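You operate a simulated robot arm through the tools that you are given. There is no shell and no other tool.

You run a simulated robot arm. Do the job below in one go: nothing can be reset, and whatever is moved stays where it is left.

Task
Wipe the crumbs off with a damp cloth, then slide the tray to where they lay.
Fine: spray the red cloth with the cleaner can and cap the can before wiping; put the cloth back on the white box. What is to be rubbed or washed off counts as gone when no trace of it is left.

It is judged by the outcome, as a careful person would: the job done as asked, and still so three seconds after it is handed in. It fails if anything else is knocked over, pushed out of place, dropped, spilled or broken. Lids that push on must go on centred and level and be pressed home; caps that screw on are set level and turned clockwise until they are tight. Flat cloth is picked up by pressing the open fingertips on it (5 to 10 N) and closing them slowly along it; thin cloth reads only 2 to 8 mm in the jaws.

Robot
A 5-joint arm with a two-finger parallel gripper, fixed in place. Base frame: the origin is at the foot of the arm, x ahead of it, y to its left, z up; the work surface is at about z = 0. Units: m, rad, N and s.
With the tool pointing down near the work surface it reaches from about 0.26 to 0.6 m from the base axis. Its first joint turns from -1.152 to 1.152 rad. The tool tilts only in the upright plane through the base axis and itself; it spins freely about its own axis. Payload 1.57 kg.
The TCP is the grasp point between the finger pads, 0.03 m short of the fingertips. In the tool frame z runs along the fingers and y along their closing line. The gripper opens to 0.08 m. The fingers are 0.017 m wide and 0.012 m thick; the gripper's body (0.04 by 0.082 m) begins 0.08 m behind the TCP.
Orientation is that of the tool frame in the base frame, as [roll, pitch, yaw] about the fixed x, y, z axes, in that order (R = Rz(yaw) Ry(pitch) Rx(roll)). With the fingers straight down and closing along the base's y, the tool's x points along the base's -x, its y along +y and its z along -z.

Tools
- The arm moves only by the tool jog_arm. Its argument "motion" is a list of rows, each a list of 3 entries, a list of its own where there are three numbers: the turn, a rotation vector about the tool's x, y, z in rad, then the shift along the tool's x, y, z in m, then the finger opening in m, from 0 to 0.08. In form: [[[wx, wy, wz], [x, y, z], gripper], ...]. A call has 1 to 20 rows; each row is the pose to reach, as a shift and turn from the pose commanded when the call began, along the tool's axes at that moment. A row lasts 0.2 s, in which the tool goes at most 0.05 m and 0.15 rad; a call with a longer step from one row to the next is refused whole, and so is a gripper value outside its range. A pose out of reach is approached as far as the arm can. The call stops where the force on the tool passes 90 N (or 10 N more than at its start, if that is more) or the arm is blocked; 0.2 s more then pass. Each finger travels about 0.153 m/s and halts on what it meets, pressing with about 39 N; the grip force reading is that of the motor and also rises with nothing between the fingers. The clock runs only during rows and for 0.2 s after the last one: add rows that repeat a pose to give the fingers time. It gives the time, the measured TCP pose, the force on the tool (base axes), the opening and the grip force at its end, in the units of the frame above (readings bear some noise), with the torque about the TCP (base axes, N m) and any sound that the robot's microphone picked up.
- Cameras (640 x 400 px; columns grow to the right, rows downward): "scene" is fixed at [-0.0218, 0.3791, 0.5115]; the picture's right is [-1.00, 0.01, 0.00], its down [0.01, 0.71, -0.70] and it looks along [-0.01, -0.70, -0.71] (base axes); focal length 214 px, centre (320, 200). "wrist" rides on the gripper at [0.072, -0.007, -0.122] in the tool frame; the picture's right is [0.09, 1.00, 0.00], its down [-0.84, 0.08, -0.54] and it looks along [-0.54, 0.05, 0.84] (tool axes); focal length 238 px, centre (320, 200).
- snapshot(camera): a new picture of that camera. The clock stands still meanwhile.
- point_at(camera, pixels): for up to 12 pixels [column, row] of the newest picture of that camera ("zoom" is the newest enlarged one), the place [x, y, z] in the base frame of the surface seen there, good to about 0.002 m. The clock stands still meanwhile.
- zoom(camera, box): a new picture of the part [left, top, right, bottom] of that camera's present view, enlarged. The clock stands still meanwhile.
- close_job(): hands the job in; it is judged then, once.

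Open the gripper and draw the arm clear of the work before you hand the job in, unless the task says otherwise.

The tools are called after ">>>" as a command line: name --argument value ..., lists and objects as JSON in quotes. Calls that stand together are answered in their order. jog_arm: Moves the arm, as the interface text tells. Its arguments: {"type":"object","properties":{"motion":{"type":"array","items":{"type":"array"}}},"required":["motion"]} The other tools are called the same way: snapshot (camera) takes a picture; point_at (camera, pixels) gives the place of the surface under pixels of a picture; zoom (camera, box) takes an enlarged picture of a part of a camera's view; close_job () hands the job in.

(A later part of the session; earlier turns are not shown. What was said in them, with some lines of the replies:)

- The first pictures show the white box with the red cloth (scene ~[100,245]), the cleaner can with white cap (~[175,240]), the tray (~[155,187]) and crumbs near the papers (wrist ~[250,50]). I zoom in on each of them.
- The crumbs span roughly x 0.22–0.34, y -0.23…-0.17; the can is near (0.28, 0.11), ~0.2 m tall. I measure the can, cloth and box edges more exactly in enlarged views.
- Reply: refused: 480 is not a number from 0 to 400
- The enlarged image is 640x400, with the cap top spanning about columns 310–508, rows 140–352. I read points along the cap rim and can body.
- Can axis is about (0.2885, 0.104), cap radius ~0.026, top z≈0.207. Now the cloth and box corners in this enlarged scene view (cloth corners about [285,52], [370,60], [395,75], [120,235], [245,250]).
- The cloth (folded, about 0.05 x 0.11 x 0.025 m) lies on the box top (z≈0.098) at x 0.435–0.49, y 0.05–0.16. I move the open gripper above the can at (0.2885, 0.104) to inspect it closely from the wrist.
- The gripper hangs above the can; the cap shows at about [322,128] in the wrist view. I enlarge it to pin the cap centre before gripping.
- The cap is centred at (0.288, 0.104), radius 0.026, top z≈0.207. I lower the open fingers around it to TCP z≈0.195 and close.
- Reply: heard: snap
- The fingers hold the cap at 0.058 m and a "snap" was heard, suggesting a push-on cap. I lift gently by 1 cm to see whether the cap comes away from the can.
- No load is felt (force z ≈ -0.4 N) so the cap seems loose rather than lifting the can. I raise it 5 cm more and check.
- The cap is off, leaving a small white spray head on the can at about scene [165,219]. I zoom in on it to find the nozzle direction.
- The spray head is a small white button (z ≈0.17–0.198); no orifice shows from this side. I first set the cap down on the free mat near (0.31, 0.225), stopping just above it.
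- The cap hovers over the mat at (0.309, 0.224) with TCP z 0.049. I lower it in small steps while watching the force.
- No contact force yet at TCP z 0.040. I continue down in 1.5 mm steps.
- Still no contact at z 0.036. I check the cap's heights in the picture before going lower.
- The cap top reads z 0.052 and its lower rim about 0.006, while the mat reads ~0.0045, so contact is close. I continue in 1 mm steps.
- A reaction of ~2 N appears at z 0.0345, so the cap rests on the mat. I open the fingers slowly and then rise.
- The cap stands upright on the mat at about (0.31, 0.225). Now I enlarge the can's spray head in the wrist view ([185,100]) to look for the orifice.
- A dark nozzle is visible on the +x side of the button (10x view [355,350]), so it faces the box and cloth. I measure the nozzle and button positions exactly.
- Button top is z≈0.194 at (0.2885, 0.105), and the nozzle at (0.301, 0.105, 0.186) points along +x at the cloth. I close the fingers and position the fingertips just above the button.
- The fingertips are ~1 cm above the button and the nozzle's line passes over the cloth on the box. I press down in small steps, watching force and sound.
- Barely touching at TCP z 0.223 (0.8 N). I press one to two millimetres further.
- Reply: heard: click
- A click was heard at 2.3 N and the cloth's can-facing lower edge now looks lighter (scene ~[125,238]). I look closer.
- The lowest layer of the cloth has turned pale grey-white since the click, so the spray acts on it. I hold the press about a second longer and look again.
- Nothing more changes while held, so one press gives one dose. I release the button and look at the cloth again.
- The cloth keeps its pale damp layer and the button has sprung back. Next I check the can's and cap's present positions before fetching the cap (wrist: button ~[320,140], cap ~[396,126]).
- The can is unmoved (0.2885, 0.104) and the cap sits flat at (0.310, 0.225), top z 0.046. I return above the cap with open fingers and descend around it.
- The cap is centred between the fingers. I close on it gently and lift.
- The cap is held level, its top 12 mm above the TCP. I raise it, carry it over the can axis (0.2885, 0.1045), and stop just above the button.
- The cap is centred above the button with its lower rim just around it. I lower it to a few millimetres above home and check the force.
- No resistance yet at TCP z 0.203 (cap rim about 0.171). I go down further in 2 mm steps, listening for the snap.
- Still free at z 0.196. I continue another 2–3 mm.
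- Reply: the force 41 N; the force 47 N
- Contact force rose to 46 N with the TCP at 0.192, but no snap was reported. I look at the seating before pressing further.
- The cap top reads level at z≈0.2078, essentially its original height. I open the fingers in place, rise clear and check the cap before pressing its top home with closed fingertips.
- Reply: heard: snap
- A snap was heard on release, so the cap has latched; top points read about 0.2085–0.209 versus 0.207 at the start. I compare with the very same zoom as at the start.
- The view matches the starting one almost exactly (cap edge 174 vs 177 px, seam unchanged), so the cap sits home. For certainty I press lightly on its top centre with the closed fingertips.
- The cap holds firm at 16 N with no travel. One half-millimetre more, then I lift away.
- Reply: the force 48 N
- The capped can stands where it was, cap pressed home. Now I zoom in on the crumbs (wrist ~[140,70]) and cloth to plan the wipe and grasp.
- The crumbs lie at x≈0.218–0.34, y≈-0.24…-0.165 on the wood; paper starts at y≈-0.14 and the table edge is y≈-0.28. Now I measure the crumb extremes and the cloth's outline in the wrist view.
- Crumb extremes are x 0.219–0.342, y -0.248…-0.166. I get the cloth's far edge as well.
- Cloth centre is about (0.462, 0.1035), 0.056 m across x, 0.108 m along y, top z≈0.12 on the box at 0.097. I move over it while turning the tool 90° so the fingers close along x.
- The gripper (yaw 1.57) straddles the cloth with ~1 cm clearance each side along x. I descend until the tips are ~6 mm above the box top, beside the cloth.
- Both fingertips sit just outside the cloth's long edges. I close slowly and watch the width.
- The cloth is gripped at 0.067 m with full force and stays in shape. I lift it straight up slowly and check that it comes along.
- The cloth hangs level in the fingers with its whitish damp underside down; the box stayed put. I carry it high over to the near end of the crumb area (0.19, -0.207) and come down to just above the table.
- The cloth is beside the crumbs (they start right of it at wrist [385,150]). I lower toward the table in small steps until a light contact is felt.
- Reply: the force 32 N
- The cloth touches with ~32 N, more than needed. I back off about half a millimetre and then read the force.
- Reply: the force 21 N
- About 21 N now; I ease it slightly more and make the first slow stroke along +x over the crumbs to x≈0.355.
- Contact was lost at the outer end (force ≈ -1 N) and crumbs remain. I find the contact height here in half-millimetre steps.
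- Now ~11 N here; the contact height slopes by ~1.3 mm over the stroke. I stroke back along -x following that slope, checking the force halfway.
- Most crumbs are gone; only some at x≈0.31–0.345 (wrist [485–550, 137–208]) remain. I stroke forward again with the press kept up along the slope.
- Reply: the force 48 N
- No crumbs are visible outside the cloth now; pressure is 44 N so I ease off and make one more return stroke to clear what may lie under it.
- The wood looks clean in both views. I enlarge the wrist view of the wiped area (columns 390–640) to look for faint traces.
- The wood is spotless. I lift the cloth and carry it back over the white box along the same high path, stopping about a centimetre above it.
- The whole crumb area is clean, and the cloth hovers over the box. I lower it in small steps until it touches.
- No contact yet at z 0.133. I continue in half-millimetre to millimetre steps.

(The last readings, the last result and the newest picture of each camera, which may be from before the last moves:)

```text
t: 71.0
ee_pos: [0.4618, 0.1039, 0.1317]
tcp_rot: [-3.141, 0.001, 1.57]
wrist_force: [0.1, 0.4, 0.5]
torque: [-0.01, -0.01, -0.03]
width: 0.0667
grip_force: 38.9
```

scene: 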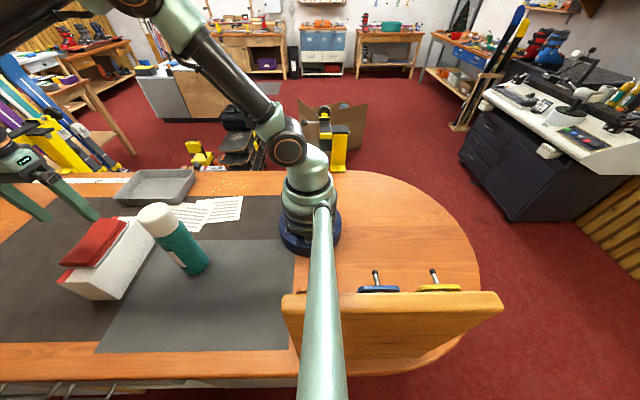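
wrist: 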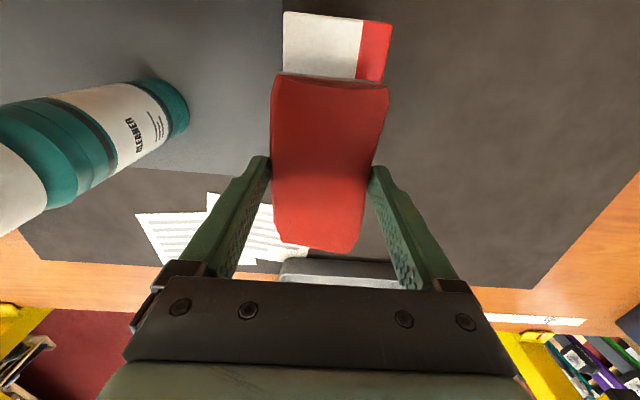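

Still no load at z 0.132; two more half-millimetre steps.

>>> jog_arm --motion '[[[0, 0, 0], [0, 0, 0.0005], 0.055], [[0, 0, 0], [0, 0, 0.0005], 0.055]]'

>>> jog_arm --motion '[[[0, 0, 0], [0, 0, 0.0005], 0.055], [[0, 0, 0], [0, 0, 0.0005], 0.055]]'

```text
t: 71.6
ee_pos: [0.4634, 0.1036, 0.1302]
tcp_rot: [3.142, 0.0, 1.572]
wrist_force: [0.6, 0.1, -0.2]
torque: [0.0, 0.04, -0.02]
width: 0.0665
grip_force: 38.6
```

```text
t: 72.2
ee_pos: [0.4617, 0.1039, 0.1293]
tcp_rot: [3.141, -0.001, 1.571]
wrist_force: [-1.3, 0.1, -0.5]
torque: [0.0, 0.01, -0.02]
width: 0.0664
grip_force: 38.3
```

No load yet at 0.131; I check the gap between cloth and box in the picture.

>>> zoom --camera "scene" --box '[50, 200, 150, 280]'

>>> point_at --camera "zoom" --pixels '[[400, 100], [380, 130], [300, 275], [290, 285], [250, 290], [300, 300], [420, 140], [200, 240], [340, 360]]'

```text
5.00 times, centred on (100, 240) of scene
```

zoom: 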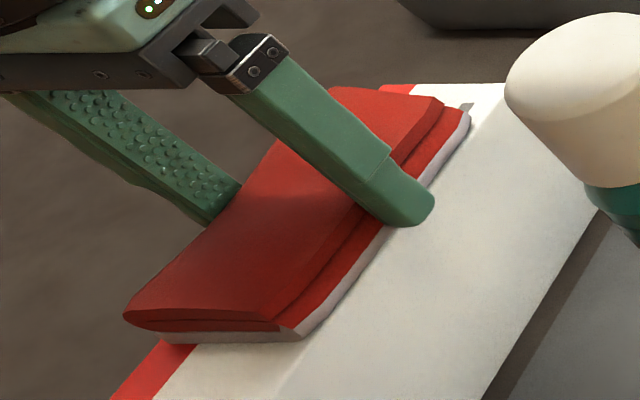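

```text
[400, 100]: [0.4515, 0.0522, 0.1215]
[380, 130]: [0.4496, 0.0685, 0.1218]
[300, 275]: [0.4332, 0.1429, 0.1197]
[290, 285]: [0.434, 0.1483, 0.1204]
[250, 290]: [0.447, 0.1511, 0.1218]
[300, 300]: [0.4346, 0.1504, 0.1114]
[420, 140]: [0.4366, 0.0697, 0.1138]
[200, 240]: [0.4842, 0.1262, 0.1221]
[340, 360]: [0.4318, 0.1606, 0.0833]
```

The cloth's top reads 0.1215, within ~2 mm of its original height. I continue down in half-millimetre steps until I feel it.

>>> jog_arm --motion '[[[0, 0, 0], [0, 0, 0.0005], 0.055], [[0, 0, 0], [0, 0, 0.0005], 0.055]]'

>>> jog_arm --motion '[[[0, 0, 0], [0, 0, 0.0005], 0.055], [[0, 0, 0], [0, 0, 0.0005], 0.055]]'

```text
t: 72.8
ee_pos: [0.4616, 0.1026, 0.1295]
tcp_rot: [3.14, 0.0, 1.57]
wrist_force: [-1.4, 1.1, 5.4]
torque: [-0.03, 0.14, 0.01]
width: 0.0665
grip_force: 38.7
```

```text
t: 73.4
ee_pos: [0.4621, 0.1019, 0.1304]
tcp_rot: [3.138, 0.0, 1.569]
wrist_force: [-1.7, 3.9, 9.3]
torque: [0.11, 0.15, 0.01]
width: 0.0667
grip_force: 38.9
```

The cloth rests on the box (9 N). I open the fingers slowly, then rise straight up.

>>> jog_arm --motion '[[[0, 0, 0], [0, 0, 0], 0.064], [[0, 0, 0], [0, 0, 0], 0.07], [[0, 0, 0], [0, 0, 0], 0.076], [[0, 0, 0], [0, 0, 0], 0.08], [[0, 0, 0], [0, 0, 0], 0.08], [[0, 0, 0], [0, 0, -0.01], 0.08], [[0, 0, 0], [0, 0, -0.03], 0.08], [[0, 0, 0], [0, 0, -0.07], 0.08], [[0, 0, 0], [0, 0, -0.11], 0.08], [[0, 0, 0], [0, 0, -0.14], 0.08]]'

>>> snapshot --camera "scene"

>>> zoom --camera "scene" --box '[40, 190, 160, 300]'

>>> snapshot --camera "wrist"

```text
t: 75.6
ee_pos: [0.4631, 0.1052, 0.2695]
tcp_rot: [3.141, 0.001, 1.57]
wrist_force: [0.3, -0.6, -0.1]
torque: [-0.03, -0.01, 0.01]
width: 0.0802
grip_force: 0.1
```

```text
taken
```

scene: 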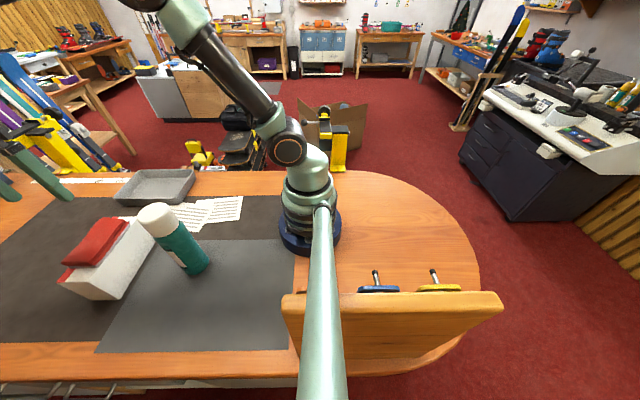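

```text
3.64 times, centred on (100, 245) of scene
```

zoom: 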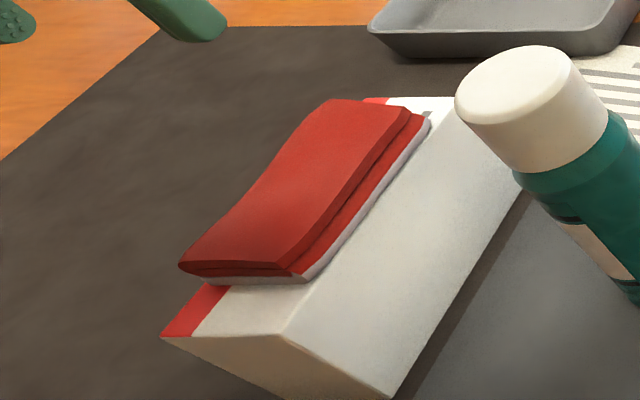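

```text
taken
```

wrist: 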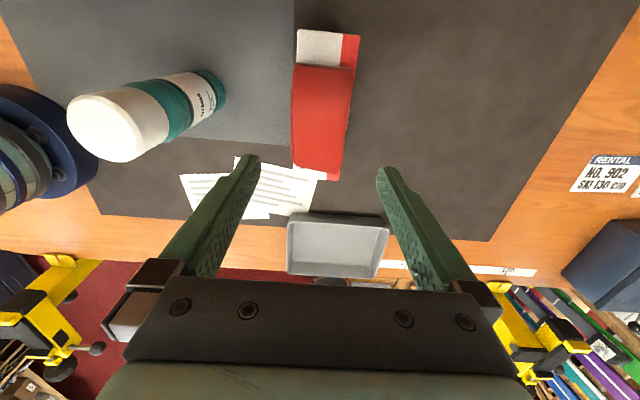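

The damp cloth lies back on the box, and the can and papers are in place. Now I measure the tray (wrist [287–390, 213–278]) and papers to plan the slide.

>>> zoom --camera "wrist" --box '[160, 150, 420, 290]'

>>> point_at --camera "zoom" --pixels '[[315, 160], [325, 175], [555, 170], [545, 180], [565, 240], [530, 300], [310, 290], [320, 230], [430, 230], [430, 165], [60, 80], [400, 75]]'

>>> zoom --camera "scene" --box '[100, 155, 260, 225]'

>>> point_at --camera "scene" --pixels '[[194, 172], [183, 200], [178, 206], [116, 200], [133, 172], [187, 185], [150, 203], [150, 206], [165, 172], [165, 180], [127, 183], [180, 195]]'

```text
2.46 times, centred on (290, 220) of wrist
```

zoom: 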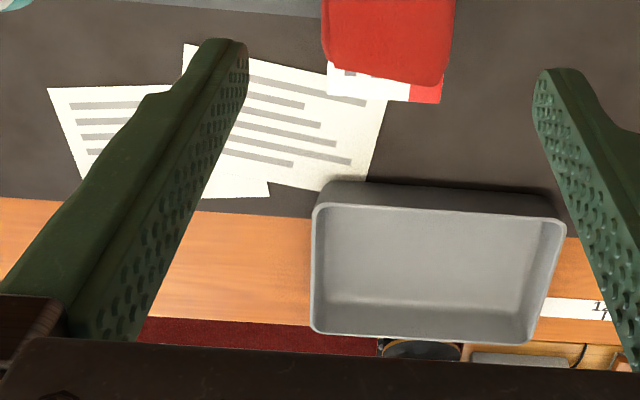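

```text
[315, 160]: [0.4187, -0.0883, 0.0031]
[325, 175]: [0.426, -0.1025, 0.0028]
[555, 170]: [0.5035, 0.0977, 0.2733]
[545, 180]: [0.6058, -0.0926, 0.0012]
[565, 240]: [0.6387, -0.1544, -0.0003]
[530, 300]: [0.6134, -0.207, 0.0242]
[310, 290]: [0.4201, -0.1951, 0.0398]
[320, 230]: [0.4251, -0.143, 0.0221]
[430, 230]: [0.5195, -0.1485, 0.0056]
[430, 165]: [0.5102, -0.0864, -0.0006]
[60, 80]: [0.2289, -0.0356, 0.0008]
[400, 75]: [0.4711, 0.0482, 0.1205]
```

```text
4.00 times, centred on (180, 190) of scene
```

zoom: 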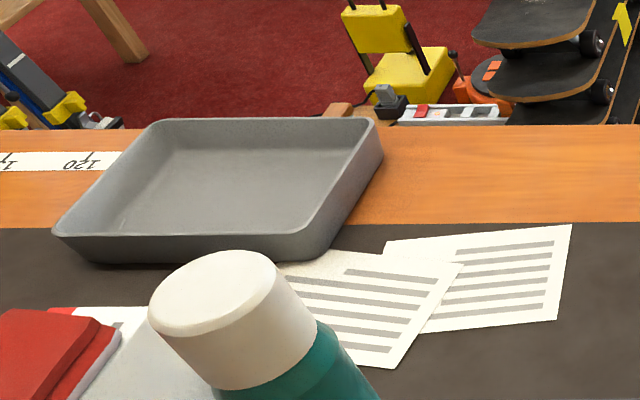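

```text
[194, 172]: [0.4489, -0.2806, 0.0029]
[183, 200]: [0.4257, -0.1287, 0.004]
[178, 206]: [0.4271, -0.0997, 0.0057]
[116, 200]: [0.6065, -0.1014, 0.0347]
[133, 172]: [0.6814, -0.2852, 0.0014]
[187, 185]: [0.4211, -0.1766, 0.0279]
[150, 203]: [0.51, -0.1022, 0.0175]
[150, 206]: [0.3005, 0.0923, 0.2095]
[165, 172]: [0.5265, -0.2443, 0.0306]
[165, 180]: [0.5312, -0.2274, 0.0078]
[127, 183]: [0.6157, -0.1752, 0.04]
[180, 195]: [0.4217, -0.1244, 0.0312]
```

The tray spans about x 0.418–0.618, y -0.25…-0.10, height 0.04, and the papers begin near y≈-0.14. I move the arm to look down on tray and papers more squarely.

>>> jog_arm --motion '[[[0, 0, 0], [-0.04, -0.015, -0.01], 0.08], [[0, 0, 0], [-0.08, -0.03, -0.02], 0.08], [[0, 0, 0], [-0.12, -0.045, -0.03], 0.06], [[0, 0, 0], [-0.16, -0.06, -0.04], 0.03], [[0, 0, 0], [-0.16, -0.06, -0.04], 0.0], [[0, 0, 0], [-0.16, -0.06, -0.04], 0.0]]'

>>> snapshot --camera "wrist"

```text
t: 77.0
ee_pos: [0.402, -0.0571, 0.3088]
tcp_rot: [3.141, 0.0, 1.571]
wrist_force: [0.1, 0.9, -0.5]
torque: [-0.01, -0.03, -0.02]
width: 0.0005
grip_force: 21.1
```

```text
taken
```

wrist: 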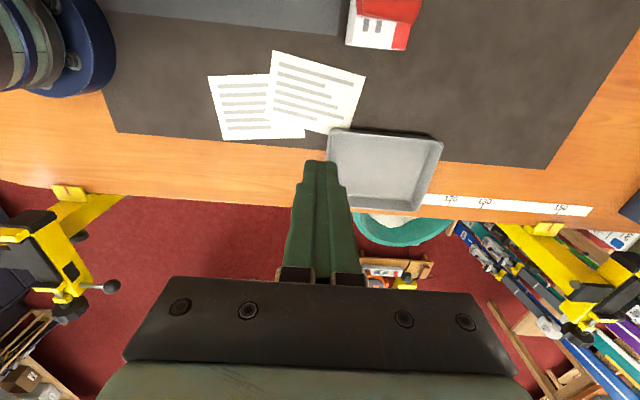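

A good overview: tray at [328–442, 128–212], papers at [208–365, 50–140]. I enlarge and take coordinates of the relevant edges.

>>> zoom --camera "wrist" --box '[190, 95, 350, 215]'

>>> point_at --camera "wrist" --pixels '[[222, 139], [305, 136], [302, 124], [329, 134], [347, 128], [330, 140], [260, 138], [150, 133], [270, 147], [100, 189], [250, 199], [200, 196]]'

>>> zoom --camera "wrist" --box '[310, 110, 460, 225]'

>>> point_at --camera "wrist" --pixels '[[330, 132], [328, 160], [328, 195], [332, 205], [346, 129], [385, 133], [430, 139], [441, 145], [434, 180], [420, 209], [380, 208], [380, 165]]'

```text
3.33 times, centred on (270, 155) of wrist
```

zoom: 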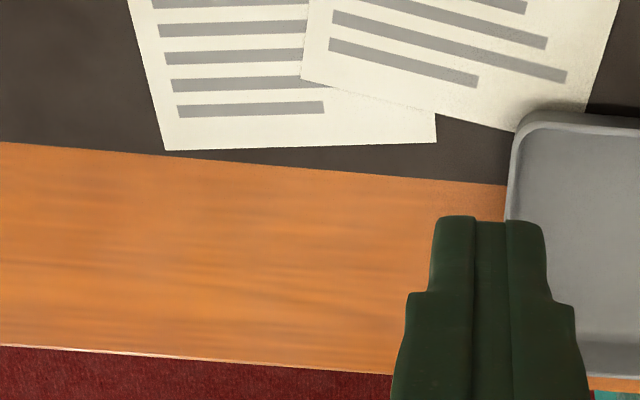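

```text
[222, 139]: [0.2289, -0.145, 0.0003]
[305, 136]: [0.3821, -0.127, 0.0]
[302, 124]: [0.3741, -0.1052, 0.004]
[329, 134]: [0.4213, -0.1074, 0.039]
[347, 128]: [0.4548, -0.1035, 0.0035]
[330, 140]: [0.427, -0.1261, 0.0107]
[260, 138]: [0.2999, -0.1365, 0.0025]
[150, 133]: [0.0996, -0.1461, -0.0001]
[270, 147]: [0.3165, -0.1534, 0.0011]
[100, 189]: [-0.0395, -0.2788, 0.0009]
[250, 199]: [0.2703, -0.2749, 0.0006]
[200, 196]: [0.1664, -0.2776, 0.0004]
```

```text
3.48 times, centred on (385, 168) of wrist
```

zoom: 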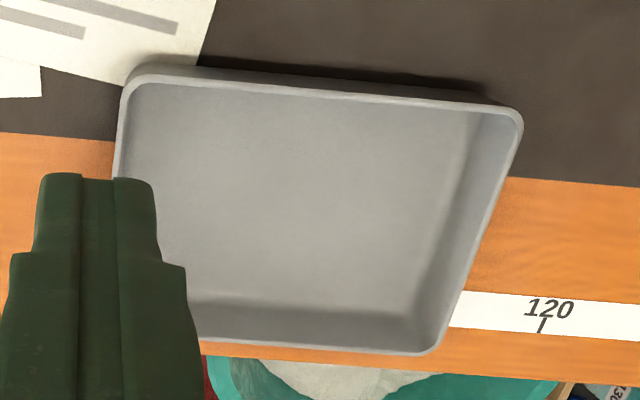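

```text
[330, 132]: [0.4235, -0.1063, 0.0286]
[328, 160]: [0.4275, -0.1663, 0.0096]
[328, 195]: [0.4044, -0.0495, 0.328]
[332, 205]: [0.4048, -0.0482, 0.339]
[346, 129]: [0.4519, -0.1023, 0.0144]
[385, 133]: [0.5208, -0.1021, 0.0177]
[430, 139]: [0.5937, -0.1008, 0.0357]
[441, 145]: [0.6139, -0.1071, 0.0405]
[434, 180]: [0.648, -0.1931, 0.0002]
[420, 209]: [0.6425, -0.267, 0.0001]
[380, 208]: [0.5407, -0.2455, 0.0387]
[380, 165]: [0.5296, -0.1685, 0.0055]
```

The tray's rim runs x≈0.4205–0.618, y≈-0.101…-0.248 (centre ≈(0.519, -0.175)); paper edges reach y≈-0.146 and the table edge is -0.279. I'll grip the tray's -x wall, slide it in -y to clear the papers, then along -x; first I hover over that wall.

>>> jog_arm --motion '[[[0, 0, 0], [-0.03, 0.0055, 0.03], 0.02], [[0, 0, 0], [-0.06, 0.011, 0.06], 0.04], [[0, 0, 0], [-0.09, 0.0165, 0.09], 0.05], [[0, 0, 0], [-0.1185, 0.022, 0.12], 0.05], [[0, 0, 0], [-0.1185, 0.022, 0.15], 0.05], [[0, 0, 0], [-0.1185, 0.022, 0.15], 0.05]]'

>>> snapshot --camera "wrist"

>>> zoom --camera "scene" --box '[90, 120, 250, 220]'

```text
t: 78.4
ee_pos: [0.4229, -0.1737, 0.1608]
tcp_rot: [-3.14, 0.001, 1.572]
wrist_force: [0.5, -0.3, -0.6]
torque: [-0.04, 0.01, 0.03]
width: 0.05
grip_force: 0.1
```

```text
taken
```

wrist: 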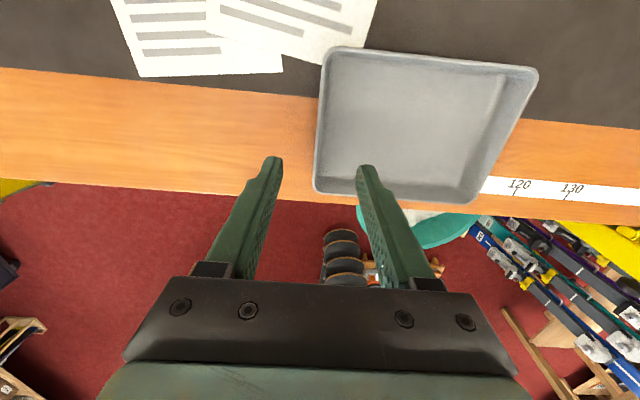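

```text
4.00 times, centred on (170, 170) of scene
```

zoom: 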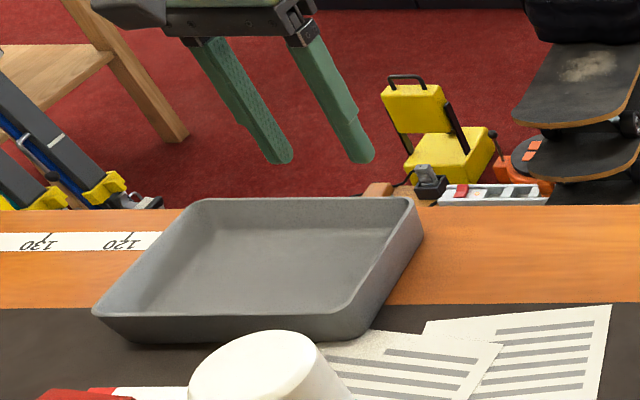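

The tray's full outline is visible now (rim corners near wrist [330,48], [537,68], [475,203], [313,190]). I read its rim, walls and the nearby paper corner.

>>> zoom --camera "wrist" --box '[300, 35, 550, 210]'

>>> point_at --camera "wrist" --pixels '[[322, 75], [318, 130], [315, 175], [345, 48.5], [430, 56], [520, 66], [535, 80], [508, 140], [480, 195], [460, 202], [400, 197], [340, 192]]'

>>> zoom --camera "wrist" --box '[120, 0, 380, 150]'

>>> point_at --camera "wrist" --pixels '[[141, 76], [283, 72], [281, 55], [319, 63], [327, 50], [250, 75], [320, 100], [317, 150], [324, 130], [330, 130], [328, 100], [200, 200]]'

```text
2.29 times, centred on (425, 122) of wrist
```

zoom: 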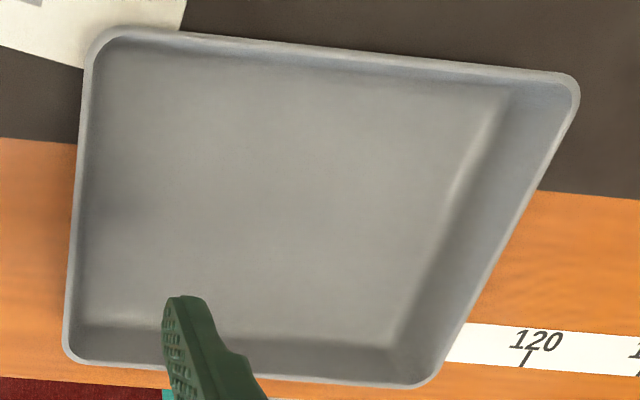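

```text
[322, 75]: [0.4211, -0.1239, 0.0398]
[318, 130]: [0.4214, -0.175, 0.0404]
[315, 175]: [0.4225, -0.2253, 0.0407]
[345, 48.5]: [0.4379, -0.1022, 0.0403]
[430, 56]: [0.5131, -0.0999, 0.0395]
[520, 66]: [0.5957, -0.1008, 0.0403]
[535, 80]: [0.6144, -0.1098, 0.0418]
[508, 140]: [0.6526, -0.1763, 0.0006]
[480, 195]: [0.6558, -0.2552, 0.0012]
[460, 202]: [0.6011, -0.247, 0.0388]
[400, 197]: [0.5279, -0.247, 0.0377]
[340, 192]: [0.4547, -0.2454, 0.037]
```

```text
2.46 times, centred on (250, 75) of wrist
```

zoom: 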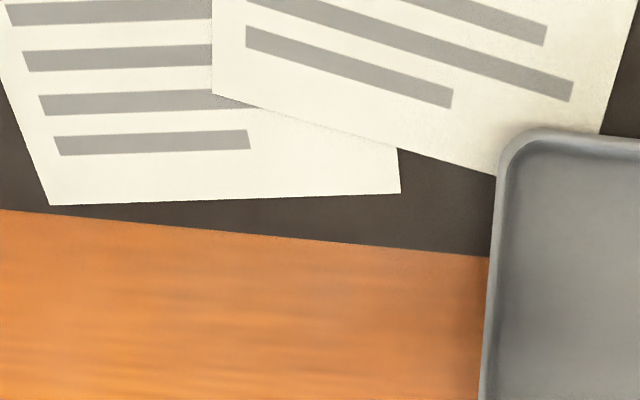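

```text
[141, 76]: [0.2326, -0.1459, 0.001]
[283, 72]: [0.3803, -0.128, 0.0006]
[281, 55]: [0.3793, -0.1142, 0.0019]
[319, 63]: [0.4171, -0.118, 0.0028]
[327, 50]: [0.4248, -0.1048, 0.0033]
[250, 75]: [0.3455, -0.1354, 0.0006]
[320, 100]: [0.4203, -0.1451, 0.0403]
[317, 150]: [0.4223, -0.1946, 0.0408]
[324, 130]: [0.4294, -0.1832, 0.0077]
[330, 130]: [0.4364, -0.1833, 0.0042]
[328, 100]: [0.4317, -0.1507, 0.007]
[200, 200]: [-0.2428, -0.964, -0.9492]
```

The -x wall's rim is at x≈0.421 (wall ~0.420–0.428), and tray centre ≈(0.519, -0.174). I lower the open fingers to straddle that wall with tips ~1.5 cm above the table.

>>> jog_arm --motion '[[[0, 0, 0], [0, 0, 0.035], 0.05], [[0, 0, 0], [0, 0, 0.07], 0.05], [[0, 0, 0], [0, 0, 0.095], 0.05], [[0, 0, 0], [0, 0, 0.108], 0.05], [[0, 0, 0], [0, 0, 0.114], 0.05], [[0, 0, 0], [0, 0, 0.114], 0.05]]'

>>> snapshot --camera "wrist"

>>> zoom --camera "scene" --box '[90, 120, 250, 220]'

```text
t: 79.8
ee_pos: [0.424, -0.1758, 0.0424]
tcp_rot: [3.141, -0.001, 1.572]
wrist_force: [-0.3, -0.2, -0.7]
torque: [0.01, 0.01, -0.03]
width: 0.05
grip_force: 0.0
```

```text
taken
```

wrist: 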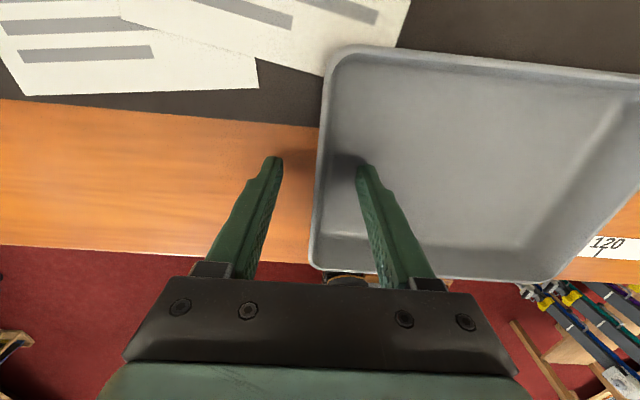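

```text
4.00 times, centred on (170, 170) of scene
```

zoom: 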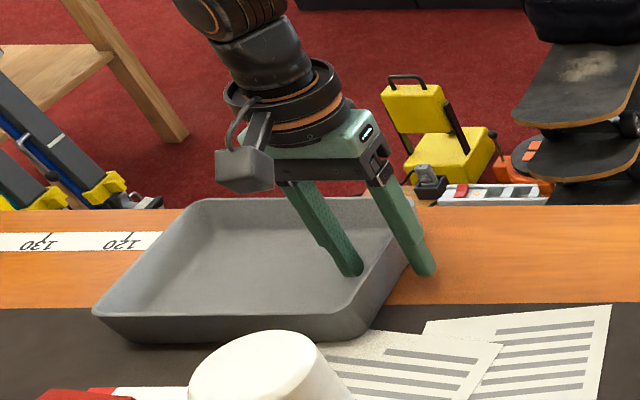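

The wall sits midway between the fingers (columns 275 and 365, wall ≈318). I close slowly on it.

>>> jog_arm --motion '[[[0, 0, 0], [0, 0, 0], 0.04], [[0, 0, 0], [0, 0, 0], 0.03], [[0, 0, 0], [0, 0, 0], 0.022], [[0, 0, 0], [0, 0, 0], 0.015], [[0, 0, 0], [0, 0, 0], 0.009], [[0, 0, 0], [0, 0, 0], 0.004], [[0, 0, 0], [0, 0, 0], 0.0], [[0, 0, 0], [0, 0, 0], 0.0]]'

>>> snapshot --camera "wrist"

```text
t: 81.6
ee_pos: [0.4229, -0.1749, 0.0453]
tcp_rot: [3.141, 0.0, 1.571]
wrist_force: [-1.4, 0.8, 2.7]
torque: [0.04, -0.65, 0.23]
width: 0.0055
grip_force: 25.7
```

```text
taken
```

wrist: 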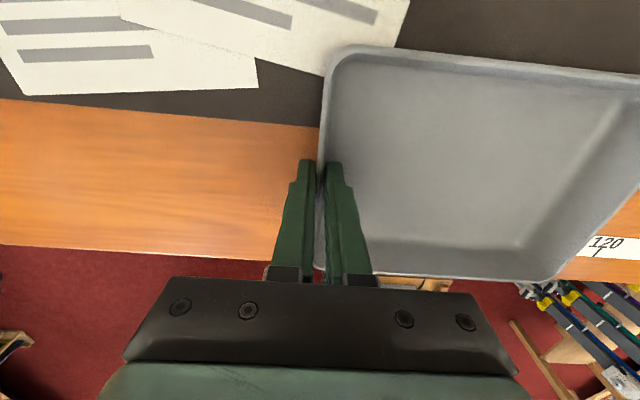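

The wall is gripped (5.5 mm). I slide the tray slowly 4 cm toward -y so that its front edge clears the papers.

>>> jog_arm --motion '[[[0, 0, 0], [-0.005, 0, 0], 0.0], [[0, 0, 0], [-0.012, 0, 0], 0.0], [[0, 0, 0], [-0.02, 0, 0], 0.0], [[0, 0, 0], [-0.028, 0, 0], 0.0], [[0, 0, 0], [-0.036, 0, 0], 0.0], [[0, 0, 0], [-0.041, 0, 0], 0.0], [[0, 0, 0], [-0.041, 0, 0], 0.0]]'

>>> snapshot --camera "wrist"

>>> zoom --camera "scene" --box '[90, 130, 250, 230]'

```text
t: 83.2
ee_pos: [0.4237, -0.2164, 0.0459]
tcp_rot: [-3.14, 0.0, 1.57]
wrist_force: [0.6, -0.1, 2.0]
torque: [-0.01, -0.65, 0.21]
width: 0.0054
grip_force: 25.6
```

```text
taken
```

wrist: 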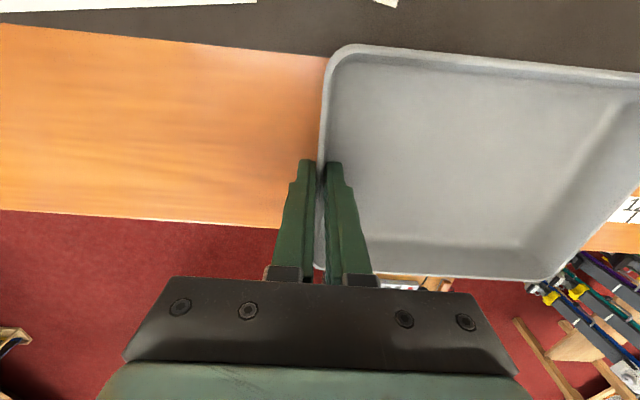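

```text
4.00 times, centred on (170, 180) of scene
```

zoom: 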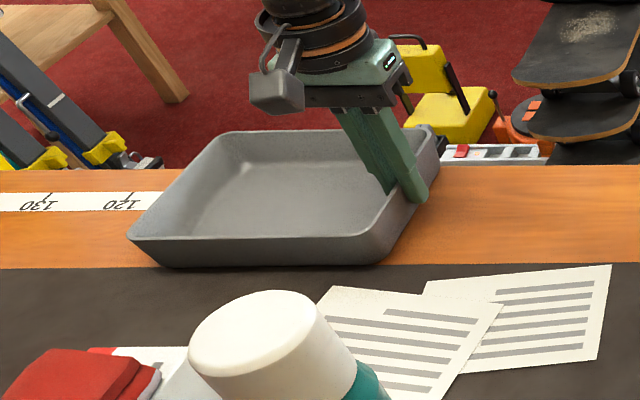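

The tray moved 4.1 cm and stays square, its front edge now at the mat's edge and clear of the papers. I slide it along -x slowly, first half.

>>> jog_arm --motion '[[[0, 0, 0], [0, -0.006, 0], 0.0], [[0, 0, 0], [0, -0.016, 0], 0.0], [[0, 0, 0], [0, -0.028, 0], 0.0], [[0, 0, 0], [0, -0.04, 0], 0.0], [[0, 0, 0], [0, -0.052, 0], 0.0], [[0, 0, 0], [0, -0.064, 0], 0.0], [[0, 0, 0], [0, -0.076, 0], 0.0], [[0, 0, 0], [0, -0.088, 0], 0.0], [[0, 0, 0], [0, -0.1, 0], 0.0], [[0, 0, 0], [0, -0.112, 0], 0.0], [[0, 0, 0], [0, -0.12, 0], 0.0]]'

>>> snapshot --camera "wrist"

>>> zoom --camera "scene" --box '[110, 130, 270, 230]'

```text
t: 85.6
ee_pos: [0.3041, -0.217, 0.0457]
tcp_rot: [3.139, 0.002, 1.571]
wrist_force: [1.6, 0.6, 2.6]
torque: [0.11, -0.67, 0.2]
width: 0.0053
grip_force: 25.5
```

```text
taken
```

wrist: 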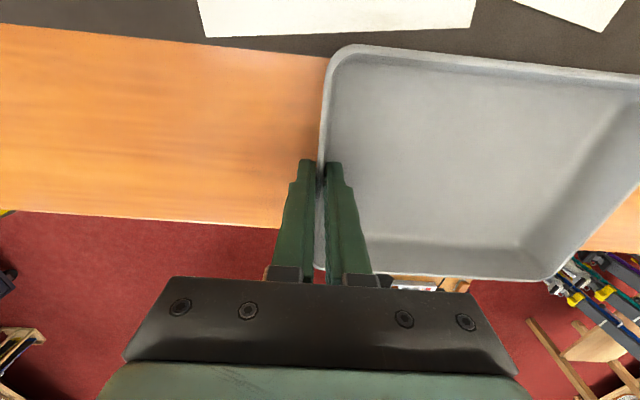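

```text
4.00 times, centred on (190, 180) of scene
```

zoom: 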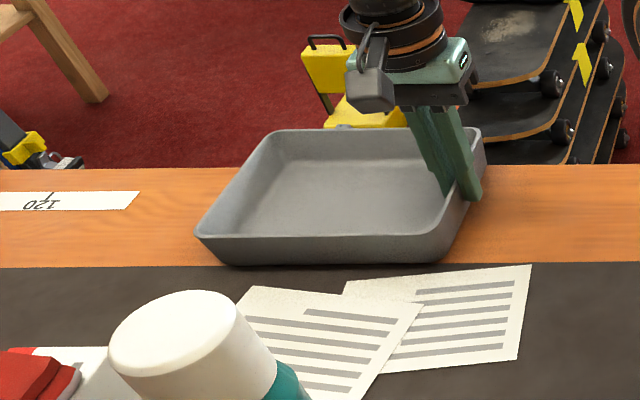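

The slide runs straight (force ≈2 N), papers untouched. I continue the second half to bring the tray's centre to x≈0.28.

>>> jog_arm --motion '[[[0, 0, 0], [0, -0.006, 0], 0.0], [[0, 0, 0], [0, -0.016, 0], 0.0], [[0, 0, 0], [0, -0.028, 0], 0.0], [[0, 0, 0], [0, -0.04, 0], 0.0], [[0, 0, 0], [0, -0.052, 0], 0.0], [[0, 0, 0], [0, -0.064, 0], 0.0], [[0, 0, 0], [0, -0.076, 0], 0.0], [[0, 0, 0], [0, -0.088, 0], 0.0], [[0, 0, 0], [0, -0.1, 0], 0.0], [[0, 0, 0], [0, -0.112, 0], 0.0], [[0, 0, 0], [0, -0.1185, 0], 0.0], [[0, 0, 0], [0, -0.1185, 0], 0.0]]'

>>> snapshot --camera "wrist"

>>> zoom --camera "scene" --box '[140, 130, 300, 230]'

```text
t: 88.2
ee_pos: [0.1858, -0.2152, 0.045]
tcp_rot: [-3.141, 0.0, 1.568]
wrist_force: [0.3, 0.2, 2.8]
torque: [-0.09, -0.67, 0.2]
width: 0.0059
grip_force: 25.6
```

```text
taken
```

wrist: 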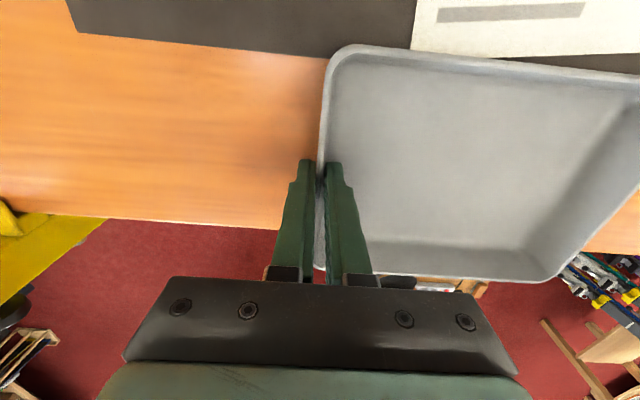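

```text
4.00 times, centred on (220, 180) of scene
```

zoom: 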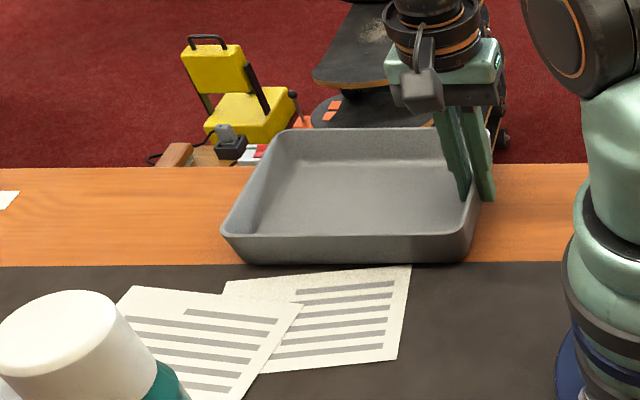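

The tray lies where the crumbs were. Before releasing I check its edges against the paper and the table edge.

>>> zoom --camera "wrist" --box '[300, 0, 640, 290]'

>>> point_at --camera "wrist" --pixels '[[322, 100], [350, 48], [450, 53], [600, 69], [413, 48], [440, 40], [400, 274], [500, 279], [630, 90], [600, 56], [200, 218], [280, 225]]'

>>> zoom --camera "scene" --box '[180, 160, 280, 222]'

>>> point_at --camera "scene" --pixels '[[242, 196.5], [240, 194], [210, 195], [197, 188], [258, 187], [210, 163], [197, 200]]'

```text
1.38 times, centred on (470, 145) of wrist
```

zoom: 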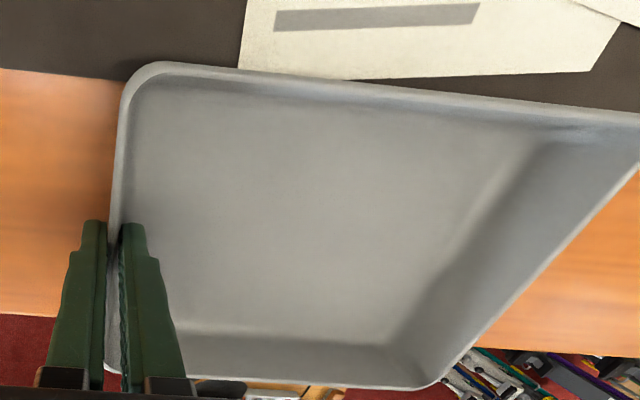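

```text
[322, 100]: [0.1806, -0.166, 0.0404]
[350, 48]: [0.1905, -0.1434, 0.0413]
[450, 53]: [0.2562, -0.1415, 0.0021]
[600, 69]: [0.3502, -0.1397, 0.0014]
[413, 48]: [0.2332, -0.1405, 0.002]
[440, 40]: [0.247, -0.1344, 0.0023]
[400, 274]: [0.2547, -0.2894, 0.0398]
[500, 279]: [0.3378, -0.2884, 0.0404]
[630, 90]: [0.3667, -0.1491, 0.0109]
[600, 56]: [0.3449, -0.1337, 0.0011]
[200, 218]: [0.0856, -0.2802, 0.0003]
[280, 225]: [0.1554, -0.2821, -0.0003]
```

```text
6.40 times, centred on (230, 191) of scene
```

zoom: 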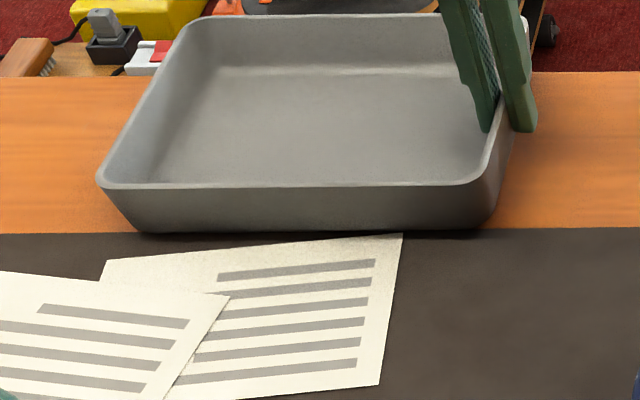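

```text
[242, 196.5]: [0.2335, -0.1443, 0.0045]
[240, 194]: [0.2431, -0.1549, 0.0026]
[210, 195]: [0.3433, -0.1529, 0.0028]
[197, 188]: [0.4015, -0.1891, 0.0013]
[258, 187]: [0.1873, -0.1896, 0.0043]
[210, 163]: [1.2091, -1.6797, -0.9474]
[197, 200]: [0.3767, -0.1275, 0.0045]
```

The tray (centre ≈(0.281, -0.215)) covers the former crumb area, and its lower front edge stops just short of the paper corner. I release the wall gently and lift straight up.

>>> jog_arm --motion '[[[0, 0, 0], [0, 0, 0], 0.01], [[0, 0, 0], [0, 0, 0], 0.02], [[0, 0, 0], [0, 0, 0], 0.035], [[0, 0, 0], [0, 0, 0], 0.05], [[0, 0, 0], [0, 0, 0], 0.05], [[0, 0, 0], [0, 0, -0.02], 0.05], [[0, 0, 0], [0, 0, -0.06], 0.05], [[0, 0, 0], [0, 0, -0.1], 0.05], [[0, 0, 0], [0, 0, -0.14], 0.06], [[0, 0, 0], [0, 0, -0.18], 0.08], [[0, 0, 0], [0, 0, -0.22], 0.08], [[0, 0, 0], [0, 0, -0.26], 0.08]]'

>>> snapshot --camera "scene"

>>> snapshot --camera "wrist"

```text
t: 90.8
ee_pos: [0.1842, -0.2163, 0.3064]
tcp_rot: [3.141, -0.001, 1.571]
wrist_force: [-0.8, -0.1, 0.9]
torque: [0.01, 0.04, 0.01]
width: 0.0799
grip_force: 0.0
```

```text
taken
```

scene: 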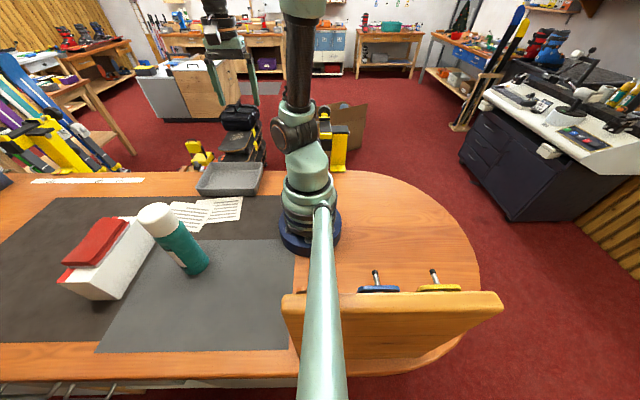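

```text
taken
```

wrist: 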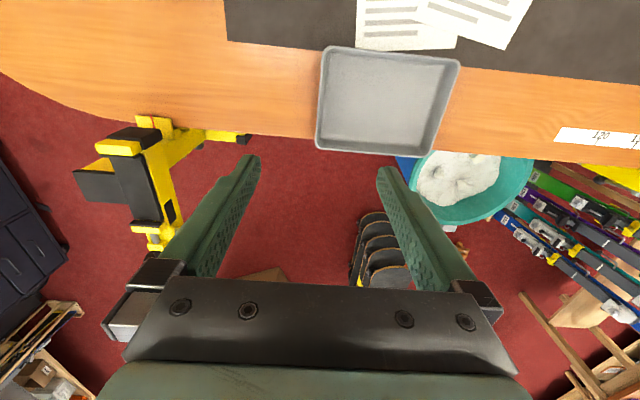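

Tray, papers, can and cloth all stand as wanted. I draw the arm up to a clear neutral pose and take a last close look.

>>> jog_arm --motion '[[[0, 0, 0], [0.025, 0.025, -0.02], 0.08], [[0, 0, 0], [0.05, 0.05, -0.04], 0.08], [[0, 0, 0], [0.075, 0.075, -0.06], 0.08], [[0, 0, 0], [0.1, 0.1, -0.08], 0.08], [[0, 0, 0], [0.125, 0.125, -0.1], 0.08], [[0, 0, 0], [0.148, 0.15, -0.1], 0.08], [[0, 0, 0], [0.148, 0.15, -0.1], 0.08]]'

>>> zoom --camera "scene" --box '[40, 150, 290, 310]'

>>> zoom --camera "scene" --box '[180, 155, 280, 220]'

>>> snapshot --camera "wrist"

```text
t: 92.4
ee_pos: [0.3346, -0.0696, 0.4048]
tcp_rot: [3.141, 0.001, 1.57]
wrist_force: [-0.7, 0.1, -0.2]
torque: [0.01, -0.03, -0.05]
width: 0.08
grip_force: 0.0
```

```text
2.50 times, centred on (165, 230) of scene
```

zoom: 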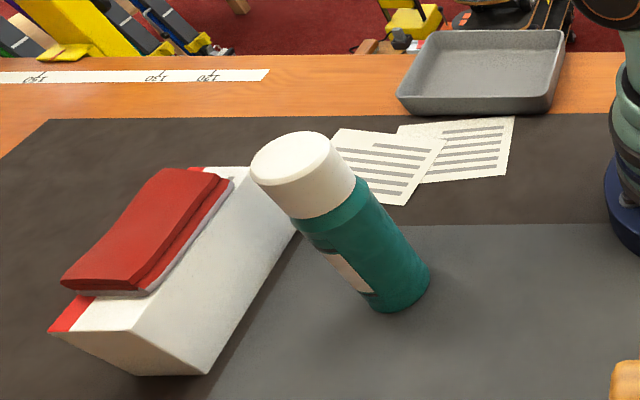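

```text
6.15 times, centred on (230, 188) of scene
```

zoom: 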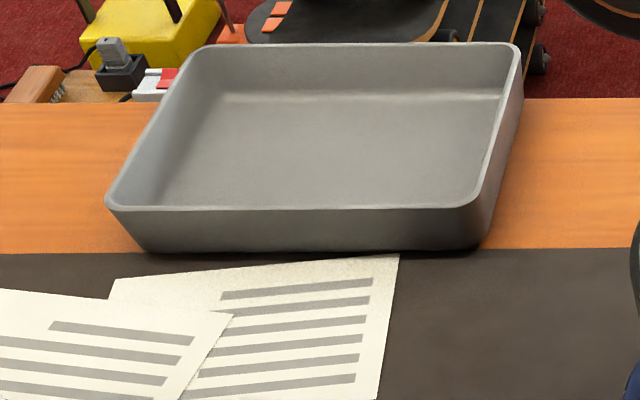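

```text
taken
```

wrist: 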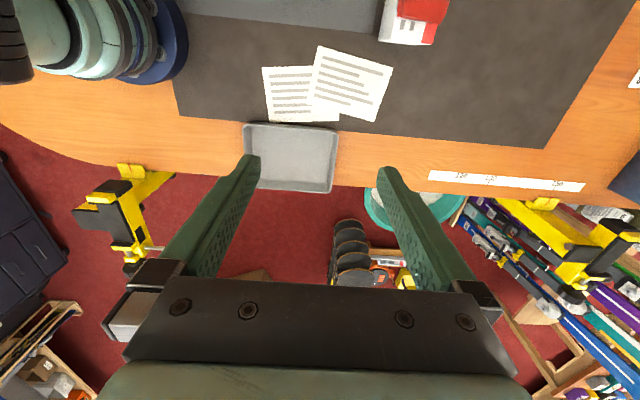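

The final views show the wood free of crumbs with the tray over that spot. The papers are untouched, the can is capped and upright, the cloth is back on the white box, and the open gripper is clear. I hand the job in.

>>> close_job

```text
The job is handed in.
```

The crumbs are wiped off and the tray now sits where they lay; I have handed the job in.

- **Spraying:** I took the cap off and pressed the spray head once toward the red cloth. Its underside turned pale, which I took as damp.
- **Cap:** It went back on before wiping. It snapped into place and did not give when I pressed on it.
- **Wiping:** Four strokes cleared the wood. The close-up pictures show no crumbs left.
- **Cloth:** It is back on the white box, within a few millimetres of where it was.
- **Tray:** Its centre is about 1 cm from the middle of the crumb area. I set it slightly back to keep off the papers, so its rear edge overhangs the table by about 1 cm. It sits level.

In the last pictures the can stands upright and the papers and box look unmoved. The gripper is open and clear of the work.
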